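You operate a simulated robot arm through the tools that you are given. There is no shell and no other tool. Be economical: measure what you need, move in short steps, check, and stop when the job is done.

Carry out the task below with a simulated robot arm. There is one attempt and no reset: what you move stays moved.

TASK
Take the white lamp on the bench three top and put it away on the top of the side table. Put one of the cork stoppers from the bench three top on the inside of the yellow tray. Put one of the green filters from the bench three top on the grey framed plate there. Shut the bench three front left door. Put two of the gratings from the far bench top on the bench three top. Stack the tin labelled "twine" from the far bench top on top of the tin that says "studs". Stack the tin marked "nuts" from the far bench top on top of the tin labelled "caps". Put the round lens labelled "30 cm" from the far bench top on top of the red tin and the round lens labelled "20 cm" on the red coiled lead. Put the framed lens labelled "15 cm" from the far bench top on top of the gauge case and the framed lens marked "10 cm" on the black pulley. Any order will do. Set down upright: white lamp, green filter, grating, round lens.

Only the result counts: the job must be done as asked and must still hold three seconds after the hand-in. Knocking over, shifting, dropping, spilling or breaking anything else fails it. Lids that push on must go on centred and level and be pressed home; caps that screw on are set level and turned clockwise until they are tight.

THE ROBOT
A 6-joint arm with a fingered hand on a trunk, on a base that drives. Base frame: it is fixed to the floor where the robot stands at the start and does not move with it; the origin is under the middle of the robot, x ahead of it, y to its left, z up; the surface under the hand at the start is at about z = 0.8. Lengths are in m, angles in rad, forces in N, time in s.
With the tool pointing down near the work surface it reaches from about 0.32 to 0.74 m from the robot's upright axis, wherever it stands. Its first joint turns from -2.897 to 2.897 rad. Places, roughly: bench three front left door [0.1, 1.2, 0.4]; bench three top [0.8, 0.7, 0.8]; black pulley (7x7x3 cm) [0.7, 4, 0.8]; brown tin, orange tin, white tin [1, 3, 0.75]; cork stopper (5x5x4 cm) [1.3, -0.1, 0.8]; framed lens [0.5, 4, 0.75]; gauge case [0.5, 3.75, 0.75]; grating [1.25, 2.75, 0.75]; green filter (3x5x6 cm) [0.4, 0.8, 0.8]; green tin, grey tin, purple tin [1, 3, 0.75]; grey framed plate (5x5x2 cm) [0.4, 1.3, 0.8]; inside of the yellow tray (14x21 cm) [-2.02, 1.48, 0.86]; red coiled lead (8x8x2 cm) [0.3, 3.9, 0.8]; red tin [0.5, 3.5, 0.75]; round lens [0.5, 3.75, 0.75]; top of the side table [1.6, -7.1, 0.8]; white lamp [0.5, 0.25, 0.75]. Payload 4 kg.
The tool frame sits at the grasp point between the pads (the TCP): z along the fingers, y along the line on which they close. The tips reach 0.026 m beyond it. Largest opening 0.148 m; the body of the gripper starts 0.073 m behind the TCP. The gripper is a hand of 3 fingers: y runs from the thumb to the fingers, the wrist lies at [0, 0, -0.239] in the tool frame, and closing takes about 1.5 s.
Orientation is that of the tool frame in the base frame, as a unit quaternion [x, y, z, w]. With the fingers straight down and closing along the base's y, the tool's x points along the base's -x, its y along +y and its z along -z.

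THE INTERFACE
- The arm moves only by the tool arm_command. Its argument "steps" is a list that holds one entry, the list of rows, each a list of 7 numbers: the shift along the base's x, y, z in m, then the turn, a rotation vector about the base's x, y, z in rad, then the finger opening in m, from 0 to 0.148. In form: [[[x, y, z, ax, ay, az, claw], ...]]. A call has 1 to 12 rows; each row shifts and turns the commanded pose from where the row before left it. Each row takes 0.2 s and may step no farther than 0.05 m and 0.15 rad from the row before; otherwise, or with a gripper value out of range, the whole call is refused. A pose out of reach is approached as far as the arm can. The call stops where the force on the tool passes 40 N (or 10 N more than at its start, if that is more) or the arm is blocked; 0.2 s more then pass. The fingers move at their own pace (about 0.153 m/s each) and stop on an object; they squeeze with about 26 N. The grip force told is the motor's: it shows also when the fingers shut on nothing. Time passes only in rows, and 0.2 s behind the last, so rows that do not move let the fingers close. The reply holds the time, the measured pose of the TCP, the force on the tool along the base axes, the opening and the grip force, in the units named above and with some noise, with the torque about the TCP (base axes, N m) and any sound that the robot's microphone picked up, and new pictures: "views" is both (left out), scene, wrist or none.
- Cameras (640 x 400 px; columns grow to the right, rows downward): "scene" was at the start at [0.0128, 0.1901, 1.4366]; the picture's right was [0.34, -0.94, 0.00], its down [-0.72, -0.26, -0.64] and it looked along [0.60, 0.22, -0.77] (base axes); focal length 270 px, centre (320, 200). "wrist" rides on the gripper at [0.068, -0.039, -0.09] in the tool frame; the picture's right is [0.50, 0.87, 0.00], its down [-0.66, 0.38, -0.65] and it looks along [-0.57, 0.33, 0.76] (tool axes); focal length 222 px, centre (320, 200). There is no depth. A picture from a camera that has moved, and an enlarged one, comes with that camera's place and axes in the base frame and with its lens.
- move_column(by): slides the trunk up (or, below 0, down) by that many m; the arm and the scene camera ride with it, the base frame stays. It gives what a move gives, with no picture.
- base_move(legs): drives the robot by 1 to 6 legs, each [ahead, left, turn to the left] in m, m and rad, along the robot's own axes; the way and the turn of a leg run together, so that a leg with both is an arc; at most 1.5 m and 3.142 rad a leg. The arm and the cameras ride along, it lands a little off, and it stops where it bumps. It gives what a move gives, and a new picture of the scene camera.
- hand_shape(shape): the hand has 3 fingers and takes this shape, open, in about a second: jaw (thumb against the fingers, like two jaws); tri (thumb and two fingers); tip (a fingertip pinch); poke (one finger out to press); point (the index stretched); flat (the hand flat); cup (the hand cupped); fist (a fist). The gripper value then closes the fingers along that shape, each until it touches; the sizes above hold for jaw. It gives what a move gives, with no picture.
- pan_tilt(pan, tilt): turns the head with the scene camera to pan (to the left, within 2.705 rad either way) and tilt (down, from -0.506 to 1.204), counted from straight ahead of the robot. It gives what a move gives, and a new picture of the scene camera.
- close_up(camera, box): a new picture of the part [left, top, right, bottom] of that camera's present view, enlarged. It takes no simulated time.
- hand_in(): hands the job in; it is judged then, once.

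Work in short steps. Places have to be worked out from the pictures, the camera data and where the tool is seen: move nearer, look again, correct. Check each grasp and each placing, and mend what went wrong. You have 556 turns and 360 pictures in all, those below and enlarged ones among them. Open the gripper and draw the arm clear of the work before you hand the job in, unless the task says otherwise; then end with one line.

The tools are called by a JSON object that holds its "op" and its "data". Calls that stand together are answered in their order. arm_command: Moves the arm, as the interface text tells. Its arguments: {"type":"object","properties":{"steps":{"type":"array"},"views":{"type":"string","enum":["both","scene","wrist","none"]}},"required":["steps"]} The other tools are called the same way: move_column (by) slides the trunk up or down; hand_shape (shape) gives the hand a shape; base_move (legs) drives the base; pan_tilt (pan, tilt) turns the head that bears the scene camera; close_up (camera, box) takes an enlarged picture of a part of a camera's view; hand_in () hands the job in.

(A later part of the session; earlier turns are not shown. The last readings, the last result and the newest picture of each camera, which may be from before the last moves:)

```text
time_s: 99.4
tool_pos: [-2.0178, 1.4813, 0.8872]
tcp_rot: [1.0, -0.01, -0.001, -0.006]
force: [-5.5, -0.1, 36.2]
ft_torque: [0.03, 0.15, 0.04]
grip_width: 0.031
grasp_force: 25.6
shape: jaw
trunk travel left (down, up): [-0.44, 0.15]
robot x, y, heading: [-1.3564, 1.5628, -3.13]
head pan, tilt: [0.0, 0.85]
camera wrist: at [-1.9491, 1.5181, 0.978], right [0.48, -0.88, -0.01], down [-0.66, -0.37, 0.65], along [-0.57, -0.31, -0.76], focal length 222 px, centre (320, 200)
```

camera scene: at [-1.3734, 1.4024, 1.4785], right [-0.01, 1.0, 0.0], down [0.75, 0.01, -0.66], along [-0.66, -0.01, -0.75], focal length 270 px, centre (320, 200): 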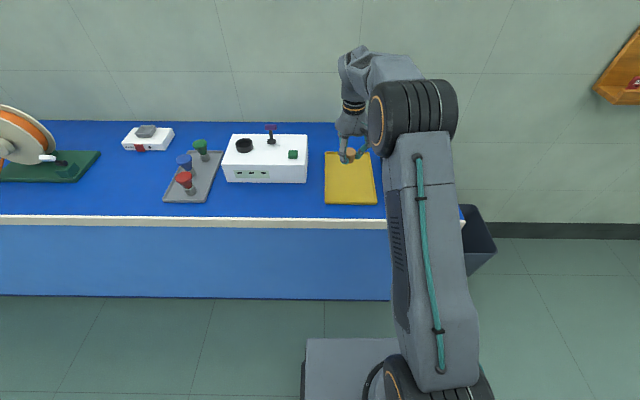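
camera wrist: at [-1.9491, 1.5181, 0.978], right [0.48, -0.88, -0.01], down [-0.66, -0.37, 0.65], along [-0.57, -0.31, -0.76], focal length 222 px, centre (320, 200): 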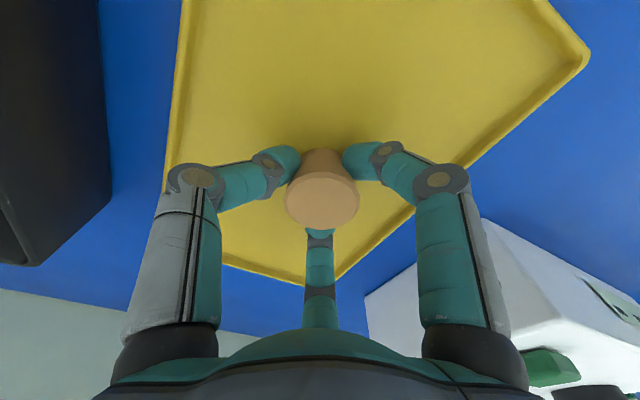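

Contact. Raise the command a hair, open slowly, and rise straight up.

{"op": "arm_command", "data": {"steps": [[[0, 0, 0.003, 0, 0, 0, 0.03], [0, 0, 0, 0, 0, 0, 0.05], [0, 0, 0, 0, 0, 0, 0.08], [0, 0, 0, 0, 0, 0, 0.1], [0, 0, 0.04, 0, 0, 0, 0.1], [0, 0, 0.05, 0, 0, 0, 0.1], [0.02, 0, 0.04, 0, 0, 0, 0.1]]], "views": "wrist"}}

```text
time_s: 101.0
tool_pos: [-1.9977, 1.478, 1.0186]
tcp_rot: [1.0, -0.01, 0.003, -0.005]
force: [-0.3, 0.0, -0.3]
ft_torque: [0.01, 0.0, 0.02]
grip_width: 0.0997
grasp_force: 0.0
shape: jaw
trunk travel left (down, up): [-0.44, 0.15]
robot x, y, heading: [-1.3577, 1.563, -3.129]
head pan, tilt: [0.0, 0.85]
camera wrist: at [-1.9291, 1.5172, 1.1104], right [0.48, -0.88, -0.01], down [-0.67, -0.37, 0.65], along [-0.57, -0.31, -0.76], focal length 222 px, centre (320, 200)
```

wrist: 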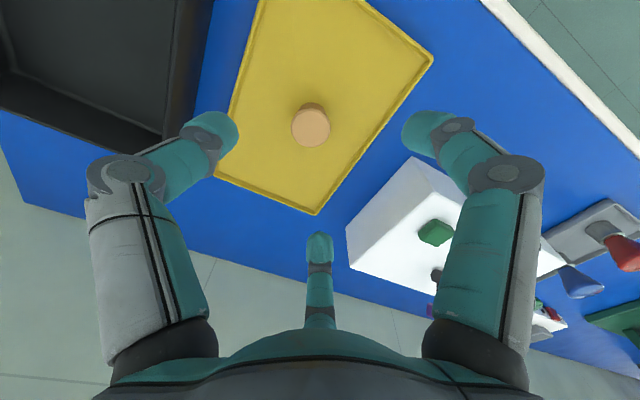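

Cork stands in the tray. Back off and head over to the far bench for a survey.

{"op": "base_move", "data": {"legs": [[-0.6, 0, 0], [0, 0, -1.57], [0, 0, -1.57]]}}

{"op": "base_move", "data": {"legs": [[0, 1.3, 0], [0.2, 0, 0]]}}

{"op": "pan_tilt", "data": {"pan": 0.0, "tilt": 0.5}}

```text
time_s: 112.1
tool_pos: [-0.1112, 1.617, 1.0178]
tcp_rot: [0.032, 0.999, -0.006, -0.003]
force: [-0.9, -0.5, -0.5]
ft_torque: [-0.02, 0.02, 0.01]
grip_width: 0.0995
grasp_force: 0.2
shape: jaw
trunk travel left (down, up): [-0.44, 0.15]
robot x, y, heading: [-0.752, 1.5663, -0.034]
head pan, tilt: [0.0, 0.85]
camera scene: at [-0.7299, 1.728, 1.4785], right [-0.03, -1.0, 0.0], down [-0.75, 0.02, -0.66], along [0.66, -0.02, -0.75], focal length 270 px, centre (320, 200)
```

scene: 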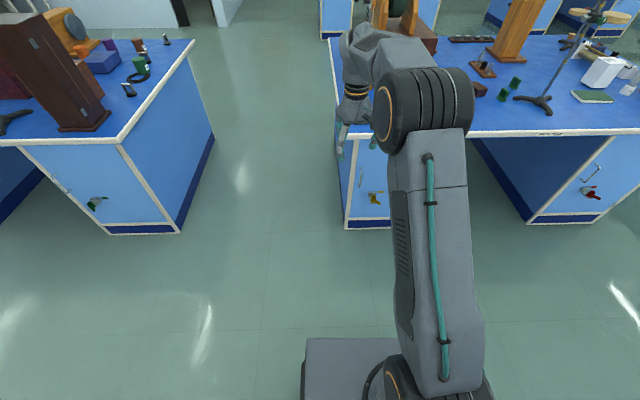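

```text
time_s: 119.7
tool_pos: [0.1528, 2.8581, 1.0181]
tcp_rot: [0.053, 0.999, -0.006, -0.003]
force: [0.2, -0.3, -0.1]
ft_torque: [0.0, -0.01, 0.0]
grip_width: 0.0994
grasp_force: 0.1
shape: jaw
trunk travel left (down, up): [-0.44, 0.15]
robot x, y, heading: [-0.4945, 2.8311, -0.073]
head pan, tilt: [0.0, 0.85]
camera scene: at [-0.4617, 2.9938, 1.4785], right [-0.07, -1.0, 0.0], down [-0.75, 0.05, -0.66], along [0.66, -0.05, -0.75], focal length 270 px, centre (320, 200)
```

scene: 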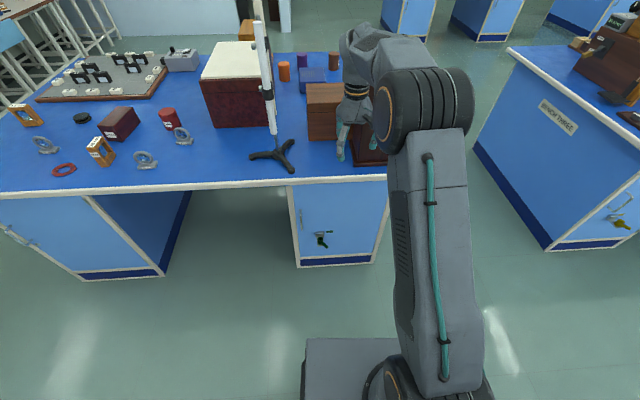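

```text
time_s: 120.6
tool_pos: [0.1518, 2.8565, 1.0184]
tcp_rot: [0.052, 0.999, -0.007, -0.003]
force: [0.1, 0.4, 0.7]
ft_torque: [0.02, -0.03, -0.01]
grip_width: 0.0999
grasp_force: 0.0
shape: jaw
trunk travel left (down, up): [-0.44, 0.15]
robot x, y, heading: [-0.4939, 2.8337, -0.071]
head pan, tilt: [0.0, 0.499]
camera scene: at [-0.449, 2.9929, 1.5084], right [-0.07, -1.0, 0.0], down [-0.48, 0.03, -0.88], along [0.88, -0.06, -0.48], focal length 270 px, centre (320, 200)
```

scene: 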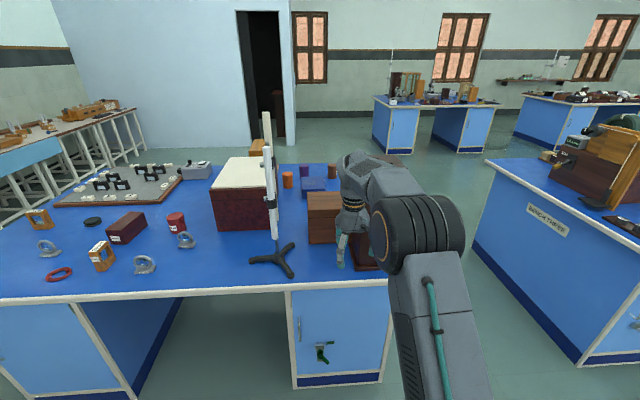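

Far bench is laid out: lenses, red tin, gauge case, pulley and coil at its left part. Drive left to face them.

{"op": "base_move", "data": {"legs": [[0, 0.95, 0.07]]}}

{"op": "pan_tilt", "data": {"pan": 0.0, "tilt": 0.75}}

```text
time_s: 125.6
tool_pos: [0.1819, 3.8734, 1.02]
tcp_rot: [0.015, 1.0, -0.006, -0.003]
force: [0.3, 0.0, 0.4]
ft_torque: [0.0, 0.05, -0.02]
grip_width: 0.0996
grasp_force: 0.1
shape: jaw
trunk travel left (down, up): [-0.44, 0.15]
robot x, y, heading: [-0.4593, 3.7964, -0.0]
head pan, tilt: [0.0, 0.499]
camera scene: at [-0.4266, 3.9643, 1.5085], right [0.0, -1.0, 0.0], down [-0.48, 0.0, -0.88], along [0.88, 0.0, -0.48], focal length 270 px, centre (320, 200)
```

scene: 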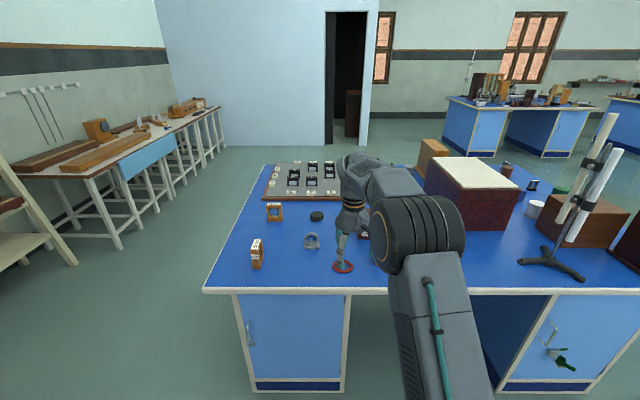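

```text
time_s: 126.4
tool_pos: [0.1838, 3.8733, 1.0201]
tcp_rot: [0.016, 1.0, -0.006, -0.003]
force: [0.7, 0.3, 0.3]
ft_torque: [0.03, 0.0, -0.01]
grip_width: 0.1
grasp_force: 0.1
shape: jaw
trunk travel left (down, up): [-0.44, 0.15]
robot x, y, heading: [-0.4551, 3.7991, -0.0]
head pan, tilt: [0.0, 0.75]
camera scene: at [-0.4347, 3.9643, 1.4866], right [0.0, -1.0, 0.0], down [-0.68, 0.0, -0.73], along [0.73, 0.0, -0.68], focal length 270 px, centre (320, 200)
```

scene: 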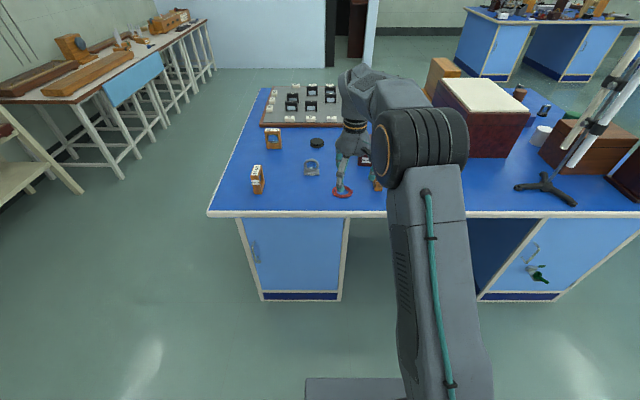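

Zoom in to read the labels here.

{"op": "close_up", "data": {"camera": "scene", "box": [220, 110, 380, 210]}}

{"op": "close_up", "data": {"camera": "scene", "box": [240, 155, 330, 205]}}

{"op": "close_up", "data": {"camera": "wrist", "box": [0, 0, 640, 400]}}

```text
4.00 times, centred on (300, 160) of scene
camera zoom: at [-0.4347, 3.9643, 1.4866], right [0.0, -1.0, 0.0], down [-0.68, 0.0, -0.73], along [0.73, 0.0, -0.68], focal length 1080 px, centre (400, 360)
```

zoom: 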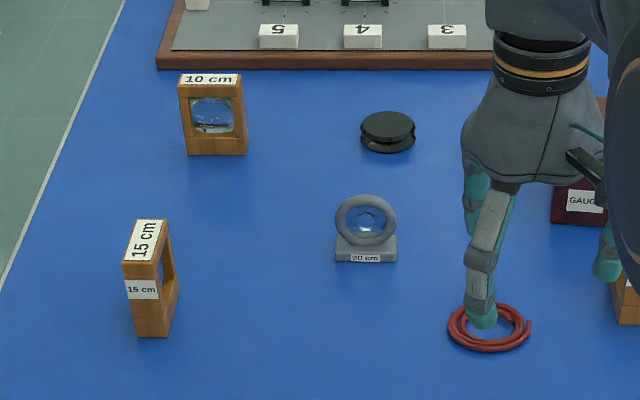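

```text
7.11 times, centred on (285, 180) of scene
camera zoom: at [-0.4347, 3.9643, 1.4866], right [0.0, -1.0, 0.0], down [-0.68, 0.0, -0.73], along [0.73, 0.0, -0.68], focal length 1919 px, centre (569, 342)
```

zoom: 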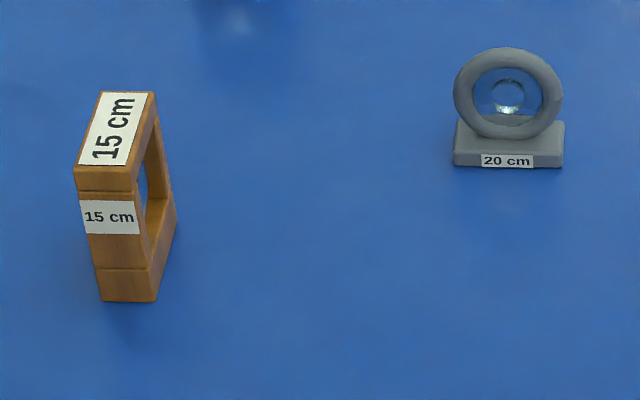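

```text
1.00 times, centred on (320, 200) of wrist (not enlarged: the box is as wide or as high as the picture)
camera zoom: at [0.1152, 3.8379, 1.11], right [-0.47, 0.88, -0.01], down [0.67, 0.36, 0.65], along [0.57, 0.3, -0.76], focal length 222 px, centre (320, 200)
```

zoom: 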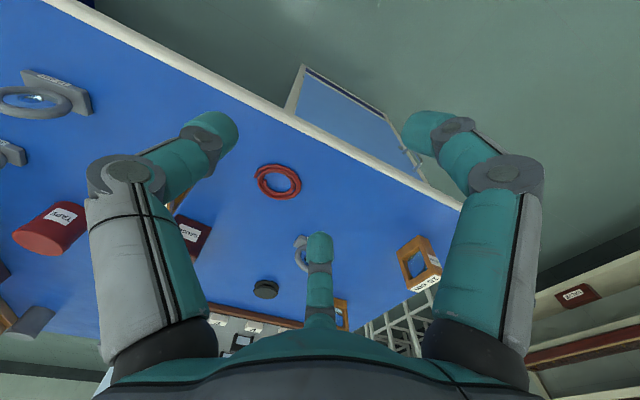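

Labels read. Robot to about (0.0, 4.0) to work on this cluster.

{"op": "base_move", "data": {"legs": [[0, 0.2, 0], [0.45, 0, 0]]}}

{"op": "pan_tilt", "data": {"pan": 0.0, "tilt": 1.0}}

{"op": "close_up", "data": {"camera": "wrist", "box": [0, 0, 640, 400]}}

```text
time_s: 130.3
tool_pos: [0.6221, 4.0868, 1.019]
tcp_rot: [0.009, 1.0, -0.006, -0.002]
force: [1.0, -0.9, -0.1]
ft_torque: [-0.01, -0.02, -0.01]
grip_width: 0.0994
grasp_force: 0.1
shape: jaw
trunk travel left (down, up): [-0.44, 0.15]
robot x, y, heading: [-0.0145, 4.0033, 0.012]
head pan, tilt: [0.0, 0.75]
camera scene: at [0.0036, 4.1693, 1.4865], right [0.01, -1.0, 0.0], down [-0.68, -0.01, -0.73], along [0.73, 0.01, -0.68], focal length 270 px, centre (320, 200)
```

scene: 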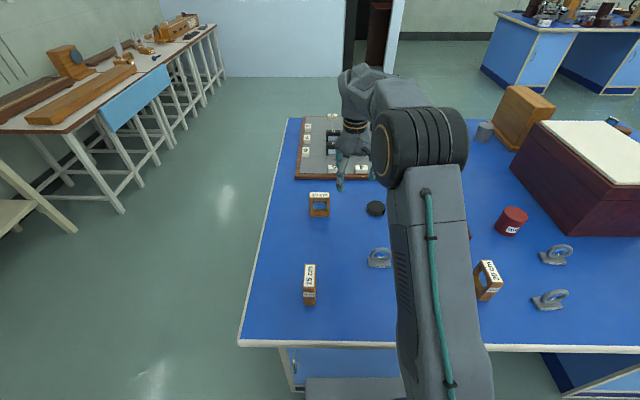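

```text
time_s: 131.0
tool_pos: [0.6224, 4.087, 1.0186]
tcp_rot: [0.009, 1.0, -0.005, -0.003]
force: [0.2, -0.6, 0.4]
ft_torque: [0.01, -0.04, 0.0]
grip_width: 0.0996
grasp_force: 0.1
shape: jaw
trunk travel left (down, up): [-0.44, 0.15]
robot x, y, heading: [-0.021, 4.0072, 0.013]
head pan, tilt: [0.0, 1.0]
camera scene: at [-0.0095, 4.1691, 1.4674], right [0.01, -1.0, 0.0], down [-0.84, -0.01, -0.54], along [0.54, 0.01, -0.84], focal length 270 px, centre (320, 200)
```

scene: 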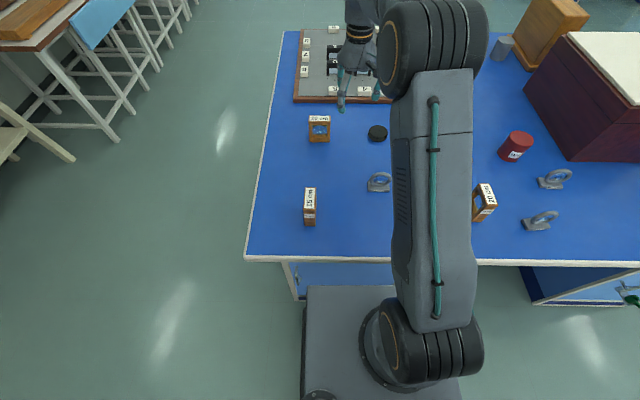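

```text
1.00 times, centred on (320, 200) of wrist (not enlarged: the box is as wide or as high as the picture)
camera zoom: at [0.5551, 4.0503, 1.11], right [-0.48, 0.88, -0.01], down [0.67, 0.37, 0.65], along [0.57, 0.31, -0.76], focal length 222 px, centre (320, 200)
```

zoom: 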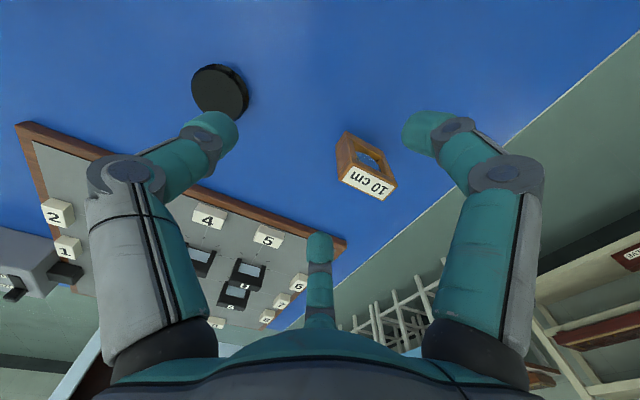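

Zoom the wrist view on the 10 cm lens for its exact orientation.

{"op": "close_up", "data": {"camera": "wrist", "box": [310, 110, 430, 220]}}

{"op": "close_up", "data": {"camera": "scene", "box": [290, 100, 400, 240]}}

```text
3.64 times, centred on (370, 165) of wrist
camera zoom: at [0.5551, 4.0503, 1.11], right [-0.48, 0.88, -0.01], down [0.67, 0.37, 0.65], along [0.57, 0.31, -0.76], focal length 808 px, centre (138, 327)
```

zoom: 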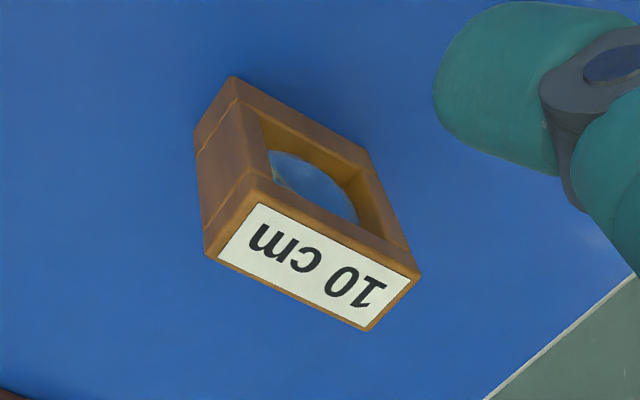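

```text
2.86 times, centred on (345, 170) of scene
camera zoom: at [-0.0095, 4.1691, 1.4674], right [0.01, -1.0, 0.0], down [-0.84, -0.01, -0.54], along [0.54, 0.01, -0.84], focal length 771 px, centre (249, 286)
```

zoom: 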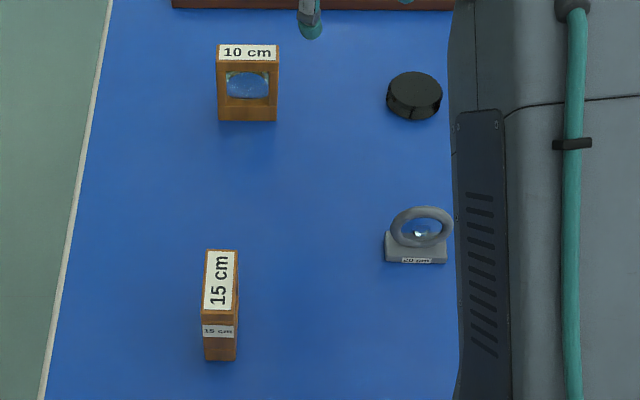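

10 cm lens: centre (0.670, 4.181), 7 cm wide along y, ~8.8 cm tall. Grip it across its width along y; descend over it.

{"op": "arm_command", "data": {"steps": [[[0.024, 0.04, 0, 0, 0, 0.018, 0.12], [0.024, 0.04, 0, 0, 0, 0, 0.12], [0, 0.014, -0.03, 0, 0, 0, 0.12], [0, 0, -0.05, 0, 0, 0, 0.12]]], "views": "wrist"}}

```text
time_s: 132.0
tool_pos: [0.6657, 4.1797, 0.9408]
tcp_rot: [0.0, 1.0, -0.006, -0.003]
force: [-0.2, 0.7, 0.0]
ft_torque: [-0.01, 0.04, 0.0]
grip_width: 0.1197
grasp_force: 0.1
shape: jaw
trunk travel left (down, up): [-0.44, 0.15]
robot x, y, heading: [-0.0162, 4.0071, 0.012]
head pan, tilt: [0.0, 1.0]
camera wrist: at [0.5997, 4.1417, 1.0326], right [-0.5, 0.87, -0.01], down [0.66, 0.39, 0.65], along [0.56, 0.32, -0.76], focal length 222 px, centre (320, 200)
```

wrist: 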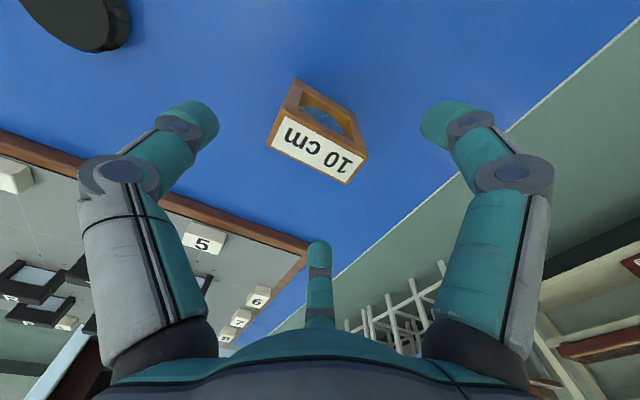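

Well centred. Descend to z≈0.847 and close.

{"op": "arm_command", "data": {"steps": [[[0.002, -0.002, -0.04, 0, 0, 0, 0.12], [0, 0, -0.04, 0, 0, 0, 0.12], [0, 0, -0.014, 0, 0, 0, 0.12], [0, 0, 0, 0, 0, 0, 0.09], [0, 0, 0, 0, 0, 0, 0.06], [0, 0, 0, 0, 0, 0, 0.05], [0, 0, 0, 0, 0, 0, 0.05]]], "views": "both"}}

```text
time_s: 133.6
tool_pos: [0.6726, 4.1794, 0.845]
tcp_rot: [0.0, 1.0, -0.007, -0.002]
force: [0.1, -0.8, -0.3]
ft_torque: [-0.01, 0.0, 0.01]
grip_width: 0.0509
grasp_force: 0.0
shape: jaw
trunk travel left (down, up): [-0.44, 0.15]
robot x, y, heading: [-0.0138, 4.006, 0.011]
head pan, tilt: [0.0, 1.0]
camera scene: at [-0.0095, 4.1691, 1.4674], right [0.01, -1.0, 0.0], down [-0.84, -0.01, -0.54], along [0.54, 0.01, -0.84], focal length 270 px, centre (320, 200)
camera wrist: at [0.6064, 4.1413, 0.9353], right [-0.5, 0.87, -0.01], down [0.66, 0.39, 0.65], along [0.56, 0.32, -0.76], focal length 222 px, centre (320, 200)
```

scene: 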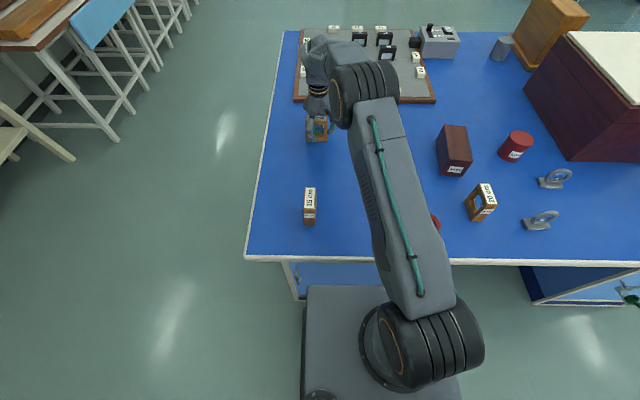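
wrist: 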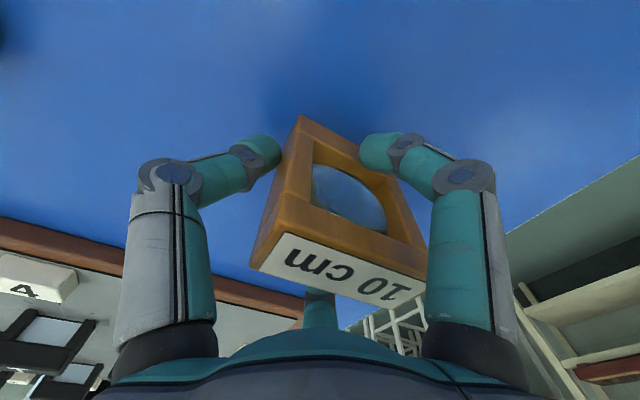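

No contact yet at 5 cm; continue closing.

{"op": "arm_command", "data": {"steps": [[[0, 0, 0, 0, 0, 0, 0.03], [0, 0, 0, 0, 0, 0, 0.01], [0, 0, 0, 0, 0, 0, 0.01], [0, 0, 0, 0, 0, 0, 0.01]]], "views": "wrist"}}

```text
time_s: 134.6
tool_pos: [0.6722, 4.1805, 0.8439]
tcp_rot: [0.0, 1.0, -0.007, -0.003]
force: [0.2, 0.3, -0.4]
ft_torque: [-0.03, 0.02, 0.02]
grip_width: 0.0357
grasp_force: 25.7
shape: jaw
trunk travel left (down, up): [-0.44, 0.15]
robot x, y, heading: [-0.0193, 4.0085, 0.014]
head pan, tilt: [0.0, 1.0]
camera wrist: at [0.6064, 4.1413, 0.9352], right [-0.5, 0.87, -0.01], down [0.66, 0.39, 0.65], along [0.56, 0.32, -0.76], focal length 222 px, centre (320, 200)
```

wrist: 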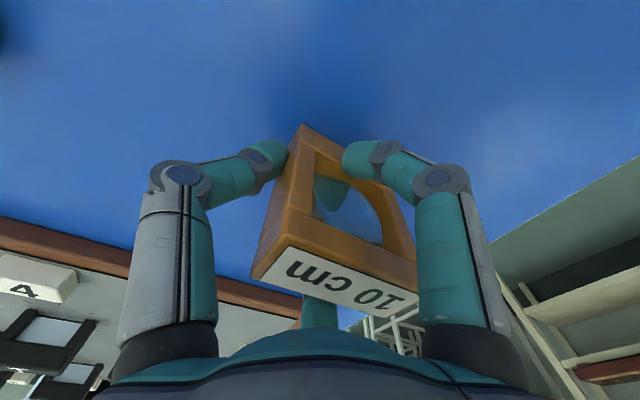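

Gripped: thumb on the side, fingers on front and back. Lift slightly and check.

{"op": "arm_command", "data": {"steps": [[[0, 0, 0.02, 0, 0, 0, 0.01], [0, 0, 0.04, 0, 0, 0, 0.01]]], "views": "both"}}

{"op": "close_up", "data": {"camera": "scene", "box": [280, 60, 380, 160]}}

```text
time_s: 135.2
tool_pos: [0.674, 4.1806, 0.9022]
tcp_rot: [0.0, 1.0, -0.005, -0.003]
force: [-0.2, 0.1, -1.5]
ft_torque: [0.01, 0.0, -0.03]
grip_width: 0.0358
grasp_force: 26.1
shape: jaw
trunk travel left (down, up): [-0.44, 0.15]
robot x, y, heading: [-0.0183, 4.0015, 0.011]
head pan, tilt: [0.0, 1.0]
camera scene: at [-0.0094, 4.1692, 1.4673], right [0.01, -1.0, 0.0], down [-0.84, -0.01, -0.54], along [0.54, 0.01, -0.84], focal length 270 px, centre (320, 200)
camera wrist: at [0.6067, 4.1422, 0.9937], right [-0.5, 0.87, -0.01], down [0.66, 0.39, 0.65], along [0.56, 0.32, -0.76], focal length 222 px, centre (320, 200)
```

scene: 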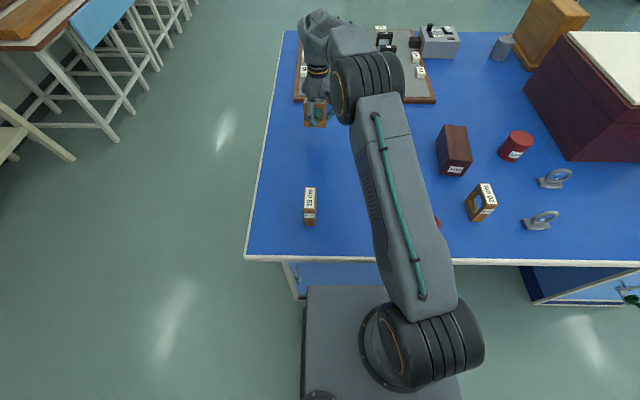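
wrist: 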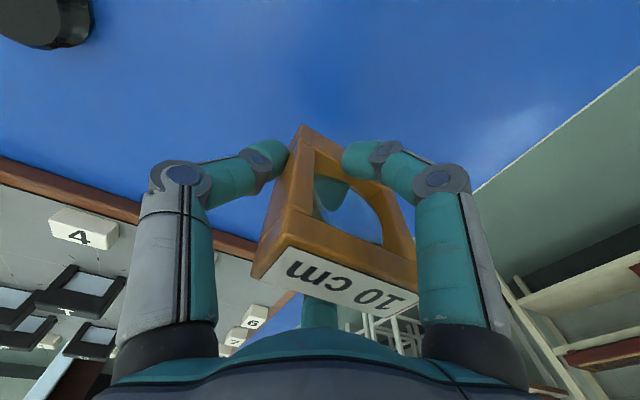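

```text
4.00 times, centred on (330, 110) of scene
camera zoom: at [-0.0094, 4.1692, 1.4673], right [0.01, -1.0, 0.0], down [-0.84, -0.01, -0.54], along [0.54, 0.01, -0.84], focal length 1080 px, centre (280, 560)
```

zoom: 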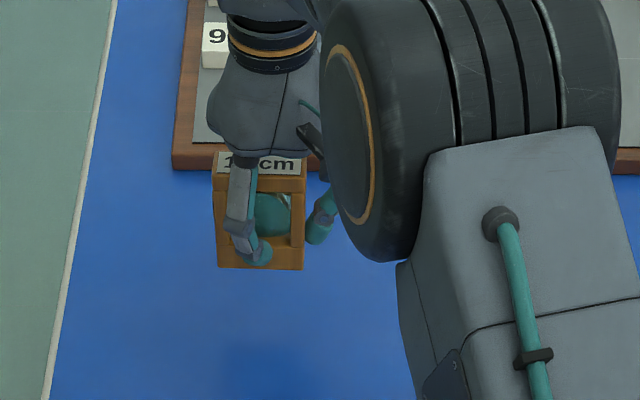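

Lens held upright, its centre ≈1.5 cm toward +y of the TCP. Carry to above the pulley (0.673, 3.984).

{"op": "arm_command", "data": {"steps": [[[0, 0, 0.03, 0, 0, 0, 0.01], [0, -0.045, 0, 0, 0, 0, 0.01], [0, -0.045, 0, 0, 0, 0, 0.01], [0, -0.045, 0, 0, 0, 0, 0.01], [0, -0.045, 0, 0, 0, 0, 0.01], [-0.002, -0.031, 0, 0, 0, 0, 0.01], [0, 0, 0, 0, 0, 0, 0.01]]], "views": "both"}}

{"op": "close_up", "data": {"camera": "scene", "box": [320, 60, 440, 160]}}

```text
time_s: 136.8
tool_pos: [0.6689, 3.971, 0.9345]
tcp_rot: [0.0, 1.0, -0.005, -0.002]
force: [-0.1, 0.1, -1.0]
ft_torque: [0.01, 0.03, 0.01]
grip_width: 0.0356
grasp_force: 25.6
shape: jaw
trunk travel left (down, up): [-0.44, 0.15]
robot x, y, heading: [-0.0159, 4.008, 0.009]
head pan, tilt: [0.0, 1.0]
camera scene: at [-0.0095, 4.1689, 1.4674], right [0.01, -1.0, 0.0], down [-0.84, -0.01, -0.54], along [0.54, 0.01, -0.84], focal length 270 px, centre (320, 200)
camera wrist: at [0.603, 3.9325, 1.0259], right [-0.5, 0.87, -0.01], down [0.66, 0.39, 0.65], along [0.56, 0.32, -0.76], focal length 222 px, centre (320, 200)
```

scene: 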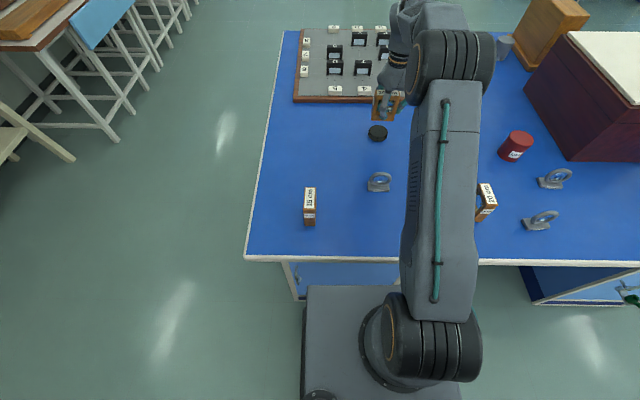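
wrist: 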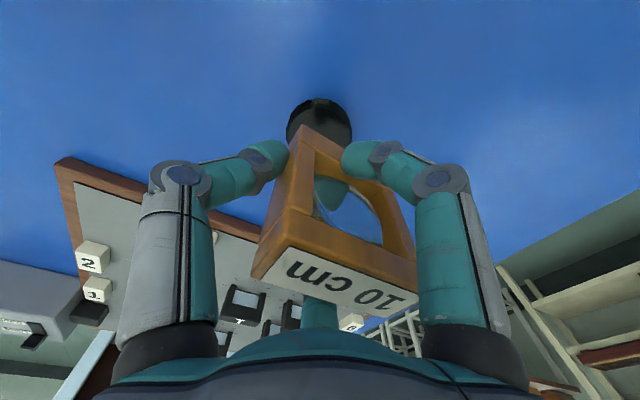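

```text
4.00 times, centred on (380, 110) of scene
camera zoom: at [-0.0095, 4.1689, 1.4674], right [0.01, -1.0, 0.0], down [-0.84, -0.01, -0.54], along [0.54, 0.01, -0.84], focal length 1080 px, centre (80, 560)
```

zoom: 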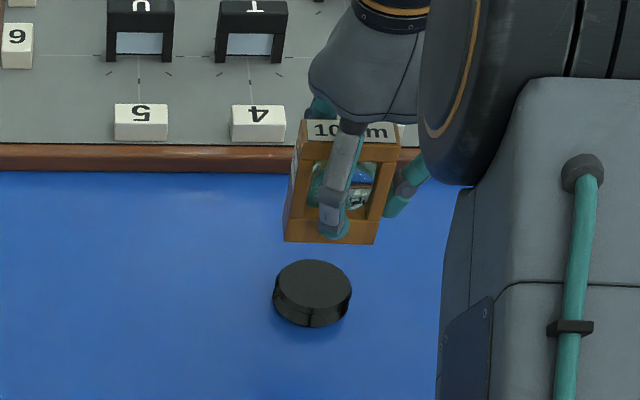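

Lens (0.676, 3.985) over pulley (0.680, 3.982): nearly perfect. Lower.

{"op": "arm_command", "data": {"steps": [[[0.002, -0.002, -0.03, 0, 0, 0, 0.01], [0, 0, -0.02, 0, 0, 0, 0.01], [0, 0, -0.004, 0, 0, 0, 0.01], [0, 0, -0.003, 0, 0, 0, 0.01], [0, 0, -0.002, 0, 0, 0, 0.01]]], "views": "none"}}

{"op": "close_up", "data": {"camera": "scene", "box": [320, 60, 440, 160]}}

```text
time_s: 138.0
tool_pos: [0.6719, 3.9653, 0.8763]
tcp_rot: [0.0, 1.0, -0.006, -0.002]
force: [-0.5, 1.2, -1.8]
ft_torque: [-0.01, 0.01, 0.01]
grip_width: 0.0352
grasp_force: 25.8
shape: jaw
trunk travel left (down, up): [-0.44, 0.15]
robot x, y, heading: [-0.0166, 4.0029, 0.013]
head pan, tilt: [0.0, 1.0]
```

```text
4.00 times, centred on (380, 110) of scene
camera zoom: at [-0.0095, 4.1691, 1.4674], right [0.01, -1.0, 0.0], down [-0.84, -0.01, -0.54], along [0.54, 0.01, -0.84], focal length 1080 px, centre (80, 560)
```

zoom: 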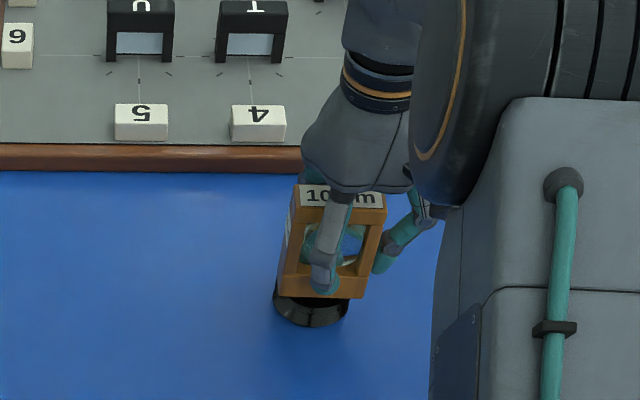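

Alignment good. Lower until contact.

{"op": "arm_command", "data": {"steps": [[[0, 0.001, -0.002, 0, 0, 0, 0.01], [0, 0, -0.002, 0, 0, 0, 0.01], [0, 0, -0.002, 0, 0, 0, 0.01]]], "views": "none"}}

```text
time_s: 138.8
tool_pos: [0.6723, 3.966, 0.8696]
tcp_rot: [0.0, 1.0, -0.006, -0.002]
force: [-0.4, 0.5, -1.0]
ft_torque: [-0.03, -0.01, 0.0]
grip_width: 0.0355
grasp_force: 26.1
shape: jaw
trunk travel left (down, up): [-0.44, 0.15]
robot x, y, heading: [-0.0143, 4.0071, 0.013]
head pan, tilt: [0.0, 1.0]
```

{"op": "arm_command", "data": {"steps": [[[0, 0, -0.002, 0, 0, 0, 0.01], [0, 0, -0.002, 0, 0, 0, 0.01], [0, 0, -0.001, 0, 0, 0, 0.01]]], "views": "none"}}

{"op": "close_up", "data": {"camera": "scene", "box": [320, 60, 440, 160]}}

```text
time_s: 139.6
tool_pos: [0.6721, 3.9678, 0.8654]
tcp_rot: [0.0, 1.0, -0.005, -0.003]
force: [-0.1, 0.7, 1.7]
ft_torque: [-0.01, -0.01, 0.0]
grip_width: 0.0356
grasp_force: 26.4
shape: jaw
trunk travel left (down, up): [-0.44, 0.15]
robot x, y, heading: [-0.0182, 4.0059, 0.014]
head pan, tilt: [0.0, 1.0]
```

```text
4.00 times, centred on (380, 110) of scene
camera zoom: at [-0.0097, 4.1691, 1.4674], right [0.01, -1.0, 0.0], down [-0.84, -0.01, -0.54], along [0.54, 0.01, -0.84], focal length 1080 px, centre (80, 560)
```

zoom: 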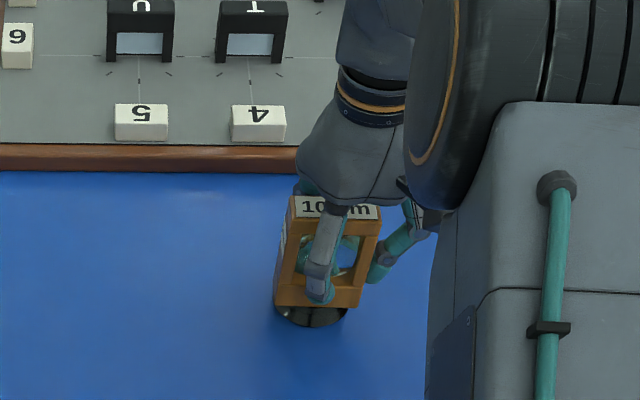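

Contact just made. Open slowly and rise.

{"op": "arm_command", "data": {"steps": [[[0, 0, -0.001, 0, 0, 0, 0.01], [0, 0, 0, 0, 0, 0, 0.045], [0, 0, 0, 0, 0, 0, 0.07], [0, 0, 0, 0, 0, 0, 0.1], [0, 0, 0, 0, 0, 0, 0.12], [0, 0, 0.04, 0, 0, 0, 0.12], [0, 0, 0.05, 0, 0, 0, 0.12], [0, 0, 0.05, 0, 0, 0, 0.12]]], "views": "wrist"}}

{"op": "close_up", "data": {"camera": "scene", "box": [320, 60, 440, 160]}}

```text
time_s: 141.4
tool_pos: [0.6738, 3.9621, 1.0042]
tcp_rot: [0.001, 1.0, -0.005, -0.004]
force: [0.9, 0.2, -0.5]
ft_torque: [-0.03, 0.0, -0.02]
grip_width: 0.1199
grasp_force: 0.0
shape: jaw
trunk travel left (down, up): [-0.44, 0.15]
robot x, y, heading: [-0.0171, 4.0045, 0.017]
head pan, tilt: [0.0, 1.0]
camera wrist: at [0.6073, 3.9249, 1.0957], right [-0.5, 0.87, -0.01], down [0.66, 0.39, 0.65], along [0.56, 0.32, -0.76], focal length 222 px, centre (320, 200)
```

wrist: 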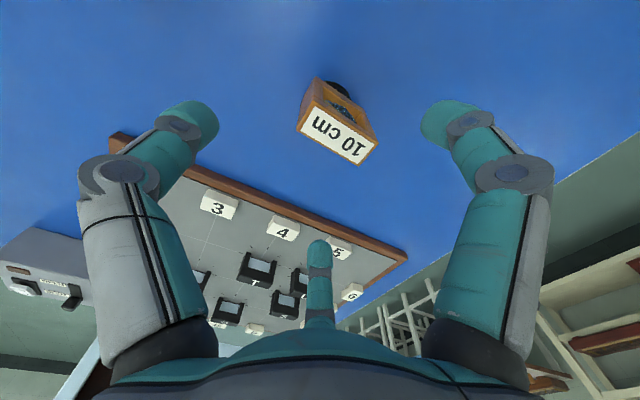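

```text
4.00 times, centred on (380, 110) of scene
camera zoom: at [-0.0095, 4.1691, 1.4673], right [0.01, -1.0, 0.0], down [-0.84, -0.01, -0.54], along [0.54, 0.01, -0.84], focal length 1080 px, centre (80, 560)
```

zoom: 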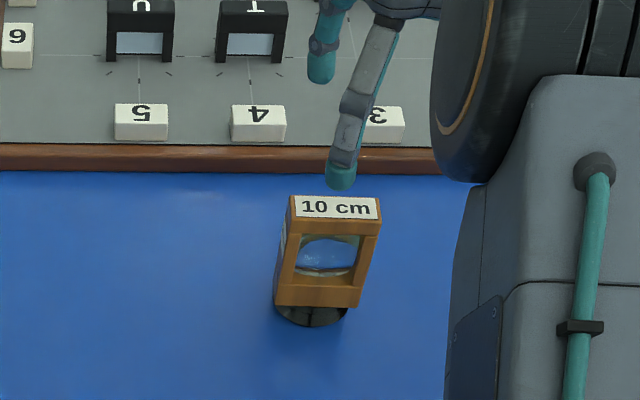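

10 cm lens stands on the pulley. Now the 15 cm lens (centre ≈ (0.375, 4.202), long along x): move over it while yawing the hand 90°.

{"op": "arm_command", "data": {"steps": [[[-0.027, 0.0216, 0.002, 0, 0, 0.143, 0.12], [-0.027, 0.0216, 0.002, 0, 0, 0.143, 0.12], [-0.027, 0.0216, 0.002, 0, 0, 0.143, 0.12], [-0.027, 0.0216, 0.002, 0, 0, 0.143, 0.12], [-0.027, 0.0216, 0.002, 0, 0, 0.143, 0.12], [-0.027, 0.0216, 0.002, 0, 0, 0.143, 0.12], [-0.027, 0.0216, 0.002, 0, 0, 0.143, 0.12], [-0.027, 0.0216, 0.002, 0, 0, 0.143, 0.12], [-0.027, 0.0216, 0.002, 0, 0, 0.143, 0.12], [-0.027, 0.0216, 0.002, 0, 0, 0.143, 0.12], [-0.027, 0.0216, 0.002, 0, 0, 0.14, 0.12]]], "views": "both"}}

```text
time_s: 143.8
tool_pos: [0.3748, 4.2081, 1.0258]
tcp_rot: [-0.707, 0.707, -0.006, 0.002]
force: [-0.6, 0.7, 0.3]
ft_torque: [0.03, 0.02, -0.01]
grip_width: 0.1197
grasp_force: 0.1
shape: jaw
trunk travel left (down, up): [-0.44, 0.15]
robot x, y, heading: [-0.0183, 4.0054, 0.017]
head pan, tilt: [0.0, 1.0]
camera scene: at [-0.0095, 4.1691, 1.4674], right [0.01, -1.0, 0.0], down [-0.84, -0.01, -0.54], along [0.54, 0.01, -0.84], focal length 270 px, centre (320, 200)
camera wrist: at [0.4131, 4.1412, 1.1169], right [-0.87, -0.5, -0.01], down [-0.39, 0.66, 0.65], along [-0.32, 0.56, -0.76], focal length 222 px, centre (320, 200)
```

scene: 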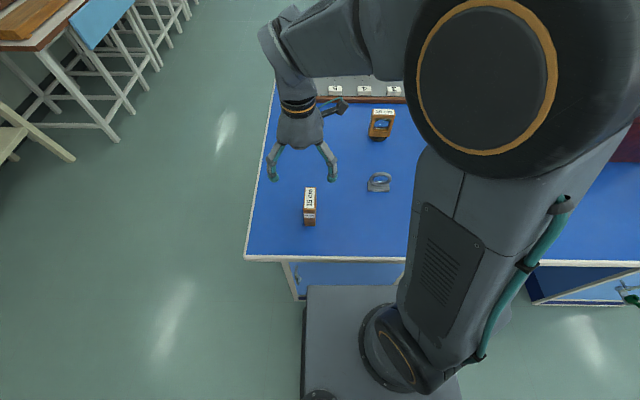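
wrist: 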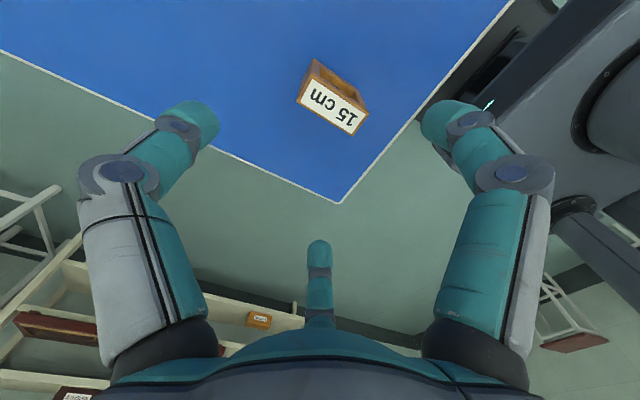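

Lens seen at about (0.37, 4.20). Offset the TCP 1.4 cm toward the thumb side, descend and grip.

{"op": "arm_command", "data": {"steps": [[[0.01, -0.007, -0.04, 0, 0, 0, 0.12], [0, 0, -0.05, 0, 0, 0, 0.12], [0, 0, -0.04, 0, 0, 0, 0.12]]], "views": "wrist"}}

```text
time_s: 144.6
tool_pos: [0.3854, 4.1982, 0.8965]
tcp_rot: [-0.706, 0.708, -0.006, 0.002]
force: [-0.9, -1.1, 0.0]
ft_torque: [0.01, 0.0, -0.02]
grip_width: 0.1197
grasp_force: 0.0
shape: jaw
trunk travel left (down, up): [-0.44, 0.15]
robot x, y, heading: [-0.0195, 4.0061, 0.01]
head pan, tilt: [0.0, 1.0]
camera wrist: at [0.4237, 4.1315, 0.9888], right [-0.87, -0.5, -0.01], down [-0.38, 0.66, 0.65], along [-0.32, 0.56, -0.76], focal length 222 px, centre (320, 200)
```

wrist: 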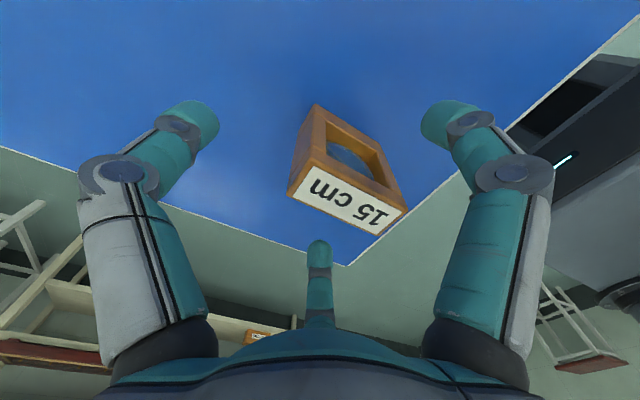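

Y is aligned. Lower to z≈0.845 and close.

{"op": "arm_command", "data": {"steps": [[[-0.004, 0, -0.03, 0, 0, 0, 0.12], [0, 0, -0.021, 0, 0, 0, 0.12], [0, 0, 0, 0, 0, 0, 0.08], [0, 0, 0, 0, 0, 0, 0.05], [0, 0, 0, 0, 0, 0, 0.02], [0, 0, 0, 0, 0, 0, 0.01], [0, 0, 0, 0, 0, 0, 0.01]]], "views": "wrist"}}

```text
time_s: 146.2
tool_pos: [0.3819, 4.1979, 0.8455]
tcp_rot: [-0.706, 0.708, -0.006, 0.002]
force: [0.9, -0.2, -0.2]
ft_torque: [-0.01, -0.03, -0.02]
grip_width: 0.0315
grasp_force: 26.1
shape: jaw
trunk travel left (down, up): [-0.44, 0.15]
robot x, y, heading: [-0.0236, 4.0047, 0.015]
head pan, tilt: [0.0, 1.0]
camera wrist: at [0.4191, 4.1306, 0.9366], right [-0.87, -0.5, -0.01], down [-0.38, 0.66, 0.65], along [-0.32, 0.56, -0.76], focal length 222 px, centre (320, 200)
```

wrist: 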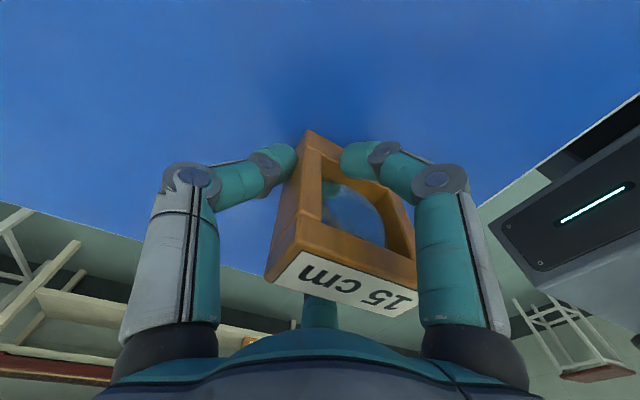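

Gripped. Lift and carry toward the gauge case, then look.

{"op": "arm_command", "data": {"steps": [[[0, 0, 0.03, 0, 0, 0, 0.01], [0, 0, 0.05, 0, 0, 0, 0.01], [0, 0, 0.05, 0, 0, 0, 0.01], [0, -0.025, 0.04, 0, 0, 0, 0.01], [0.01, -0.045, 0, 0, 0, 0, 0.01], [0.01, -0.045, 0, 0, 0, 0, 0.01], [0.01, -0.045, 0, 0, 0, 0, 0.01], [0.01, -0.045, 0, 0, 0, 0, 0.01], [0.01, -0.045, 0, 0, 0, 0, 0.01], [0.01, -0.045, 0, 0, 0, 0, 0.01]]], "views": "both"}}

```text
time_s: 148.4
tool_pos: [0.3651, 4.0712, 0.9188]
tcp_rot: [-0.7, 0.713, -0.023, -0.003]
force: [0.1, -0.4, -0.6]
ft_torque: [0.0, 0.01, 0.0]
grip_width: 0.0312
grasp_force: 25.8
shape: jaw
out of reach, approached as far as the arm can: row 5, 6, 7, 8, 9, 10
trunk travel left (down, up): [-0.44, 0.15]
robot x, y, heading: [-0.0138, 4.0027, 0.012]
head pan, tilt: [0.0, 1.0]
camera scene: at [-0.0097, 4.1688, 1.4674], right [0.01, -1.0, 0.0], down [-0.84, -0.01, -0.54], along [0.54, 0.01, -0.84], focal length 270 px, centre (320, 200)
camera wrist: at [0.4013, 4.0081, 1.012], right [-0.87, -0.48, -0.01], down [-0.38, 0.69, 0.62], along [-0.29, 0.54, -0.79], focal length 222 px, centre (320, 200)
```

scene: 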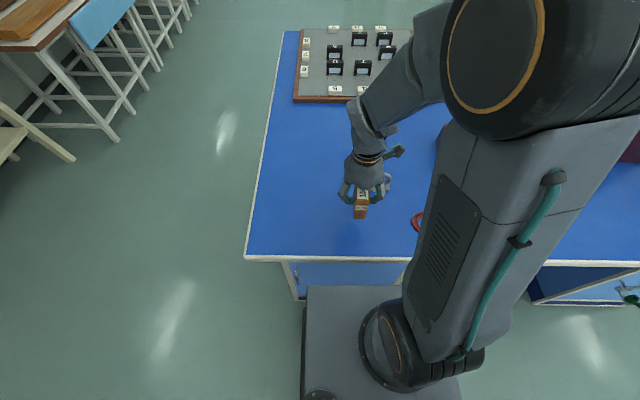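
wrist: 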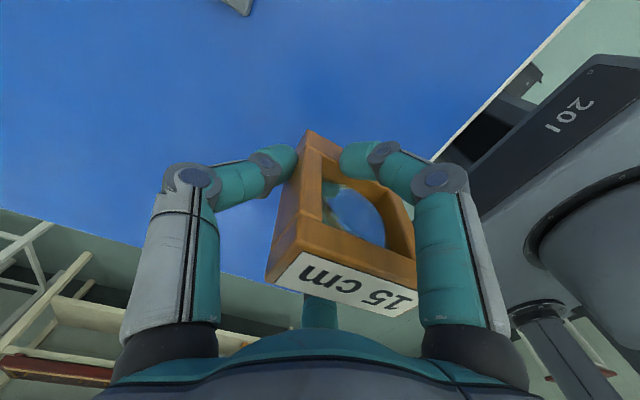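

The yaw limits the reach there. Raise the trunk 0.12 for clearance first, then turn the hand back while moving.

{"op": "move_column", "data": {"by": 0.12}}

{"op": "arm_command", "data": {"steps": [[[0, 0, 0, 0, 0, -0.14, 0.01], [0, 0, 0, 0, 0, -0.14, 0.01], [0, 0, 0, 0, 0, -0.14, 0.01], [0, 0, 0, 0, 0, -0.14, 0.01]]], "views": "scene"}}

```text
time_s: 149.9
tool_pos: [0.3648, 4.0728, 1.0379]
tcp_rot: [-0.7, 0.714, -0.023, -0.003]
force: [0.3, -0.3, -1.9]
ft_torque: [0.01, -0.08, -0.01]
grip_width: 0.0308
grasp_force: 26.0
shape: jaw
trunk travel left (down, up): [-0.56, 0.03]
robot x, y, heading: [-0.0168, 4.004, 0.017]
head pan, tilt: [0.0, 1.0]
```

```text
time_s: 150.9
tool_pos: [0.3668, 4.0734, 1.039]
tcp_rot: [-0.476, 0.879, -0.021, -0.009]
force: [-0.6, -0.4, -2.0]
ft_torque: [-0.01, -0.02, -0.02]
grip_width: 0.0309
grasp_force: 26.0
shape: jaw
trunk travel left (down, up): [-0.56, 0.03]
robot x, y, heading: [-0.0104, 4.0023, 0.011]
head pan, tilt: [0.0, 1.0]
camera scene: at [-0.0096, 4.1691, 1.5874], right [0.01, -1.0, 0.0], down [-0.84, -0.01, -0.54], along [0.54, 0.01, -0.84], focal length 270 px, centre (320, 200)
```

scene: 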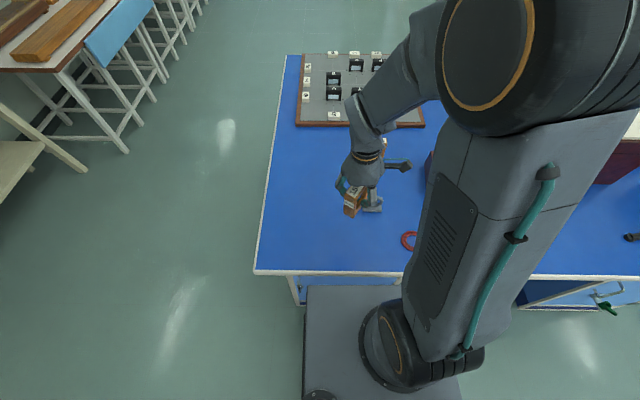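

Level the tool (tilt 0.046 about x), and turn yaw back further; then shift the base right 0.25 m.

{"op": "arm_command", "data": {"steps": [[[0, 0, 0, 0.046, 0, 0, 0.01], [0, 0, 0, 0, 0, -0.14, 0.01], [0, 0, 0, 0, 0, -0.14, 0.01], [0, 0, 0, 0, 0, -0.14, 0.01], [0, 0, 0, 0, 0, -0.14, 0.01], [0, 0, 0, 0, 0, -0.14, 0.01], [0, 0, 0, 0, 0, -0.14, 0.01], [0, 0, 0, 0, 0, -0.14, 0.01]]], "views": "none"}}

{"op": "base_move", "data": {"legs": [[0, -0.25, 0]]}}

{"op": "close_up", "data": {"camera": "wrist", "box": [0, 0, 640, 400]}}

```text
time_s: 152.7
tool_pos: [0.3674, 4.0745, 1.0383]
tcp_rot: [-0.005, 1.0, -0.002, 0.0]
force: [0.4, -0.1, -0.9]
ft_torque: [-0.03, -0.02, 0.0]
grip_width: 0.0309
grasp_force: 25.8
shape: jaw
trunk travel left (down, up): [-0.56, 0.03]
robot x, y, heading: [-0.0177, 4.0037, 0.008]
head pan, tilt: [0.0, 1.0]
```

```text
time_s: 154.6
tool_pos: [0.3709, 3.8247, 1.0385]
tcp_rot: [-0.009, 1.0, -0.001, 0.0]
force: [0.2, -0.1, -1.5]
ft_torque: [0.01, 0.0, -0.01]
grip_width: 0.0309
grasp_force: 26.6
shape: jaw
trunk travel left (down, up): [-0.56, 0.03]
robot x, y, heading: [-0.0127, 3.7473, 0.022]
head pan, tilt: [0.0, 1.0]
camera scene: at [-0.0061, 3.9175, 1.5874], right [0.02, -1.0, 0.0], down [-0.84, -0.02, -0.54], along [0.54, 0.01, -0.84], focal length 270 px, centre (320, 200)
```

scene: 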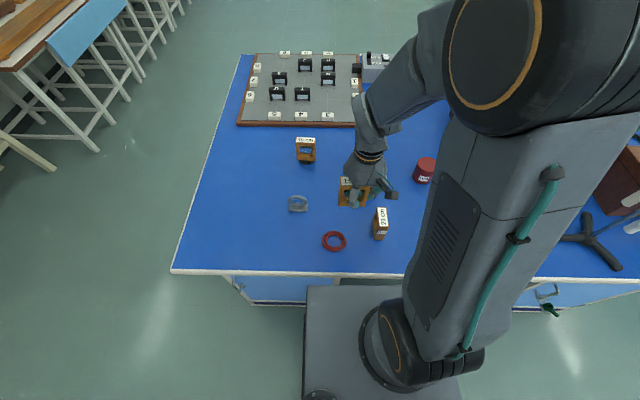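

```text
1.00 times, centred on (320, 200) of wrist (not enlarged: the box is as wide or as high as the picture)
camera zoom: at [0.3033, 3.7845, 1.1287], right [-0.52, 0.86, 0.0], down [0.65, 0.39, 0.65], along [0.56, 0.34, -0.76], focal length 222 px, centre (320, 200)
```

zoom: 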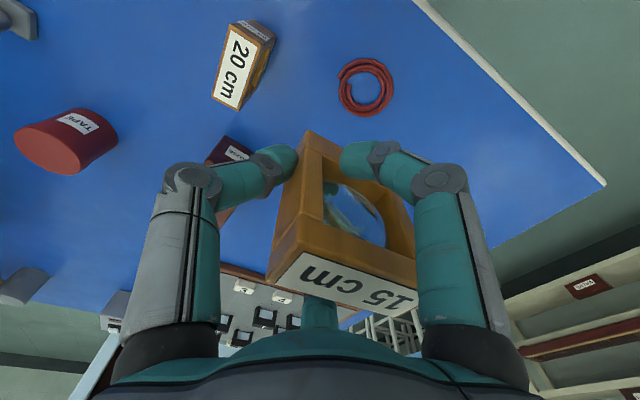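

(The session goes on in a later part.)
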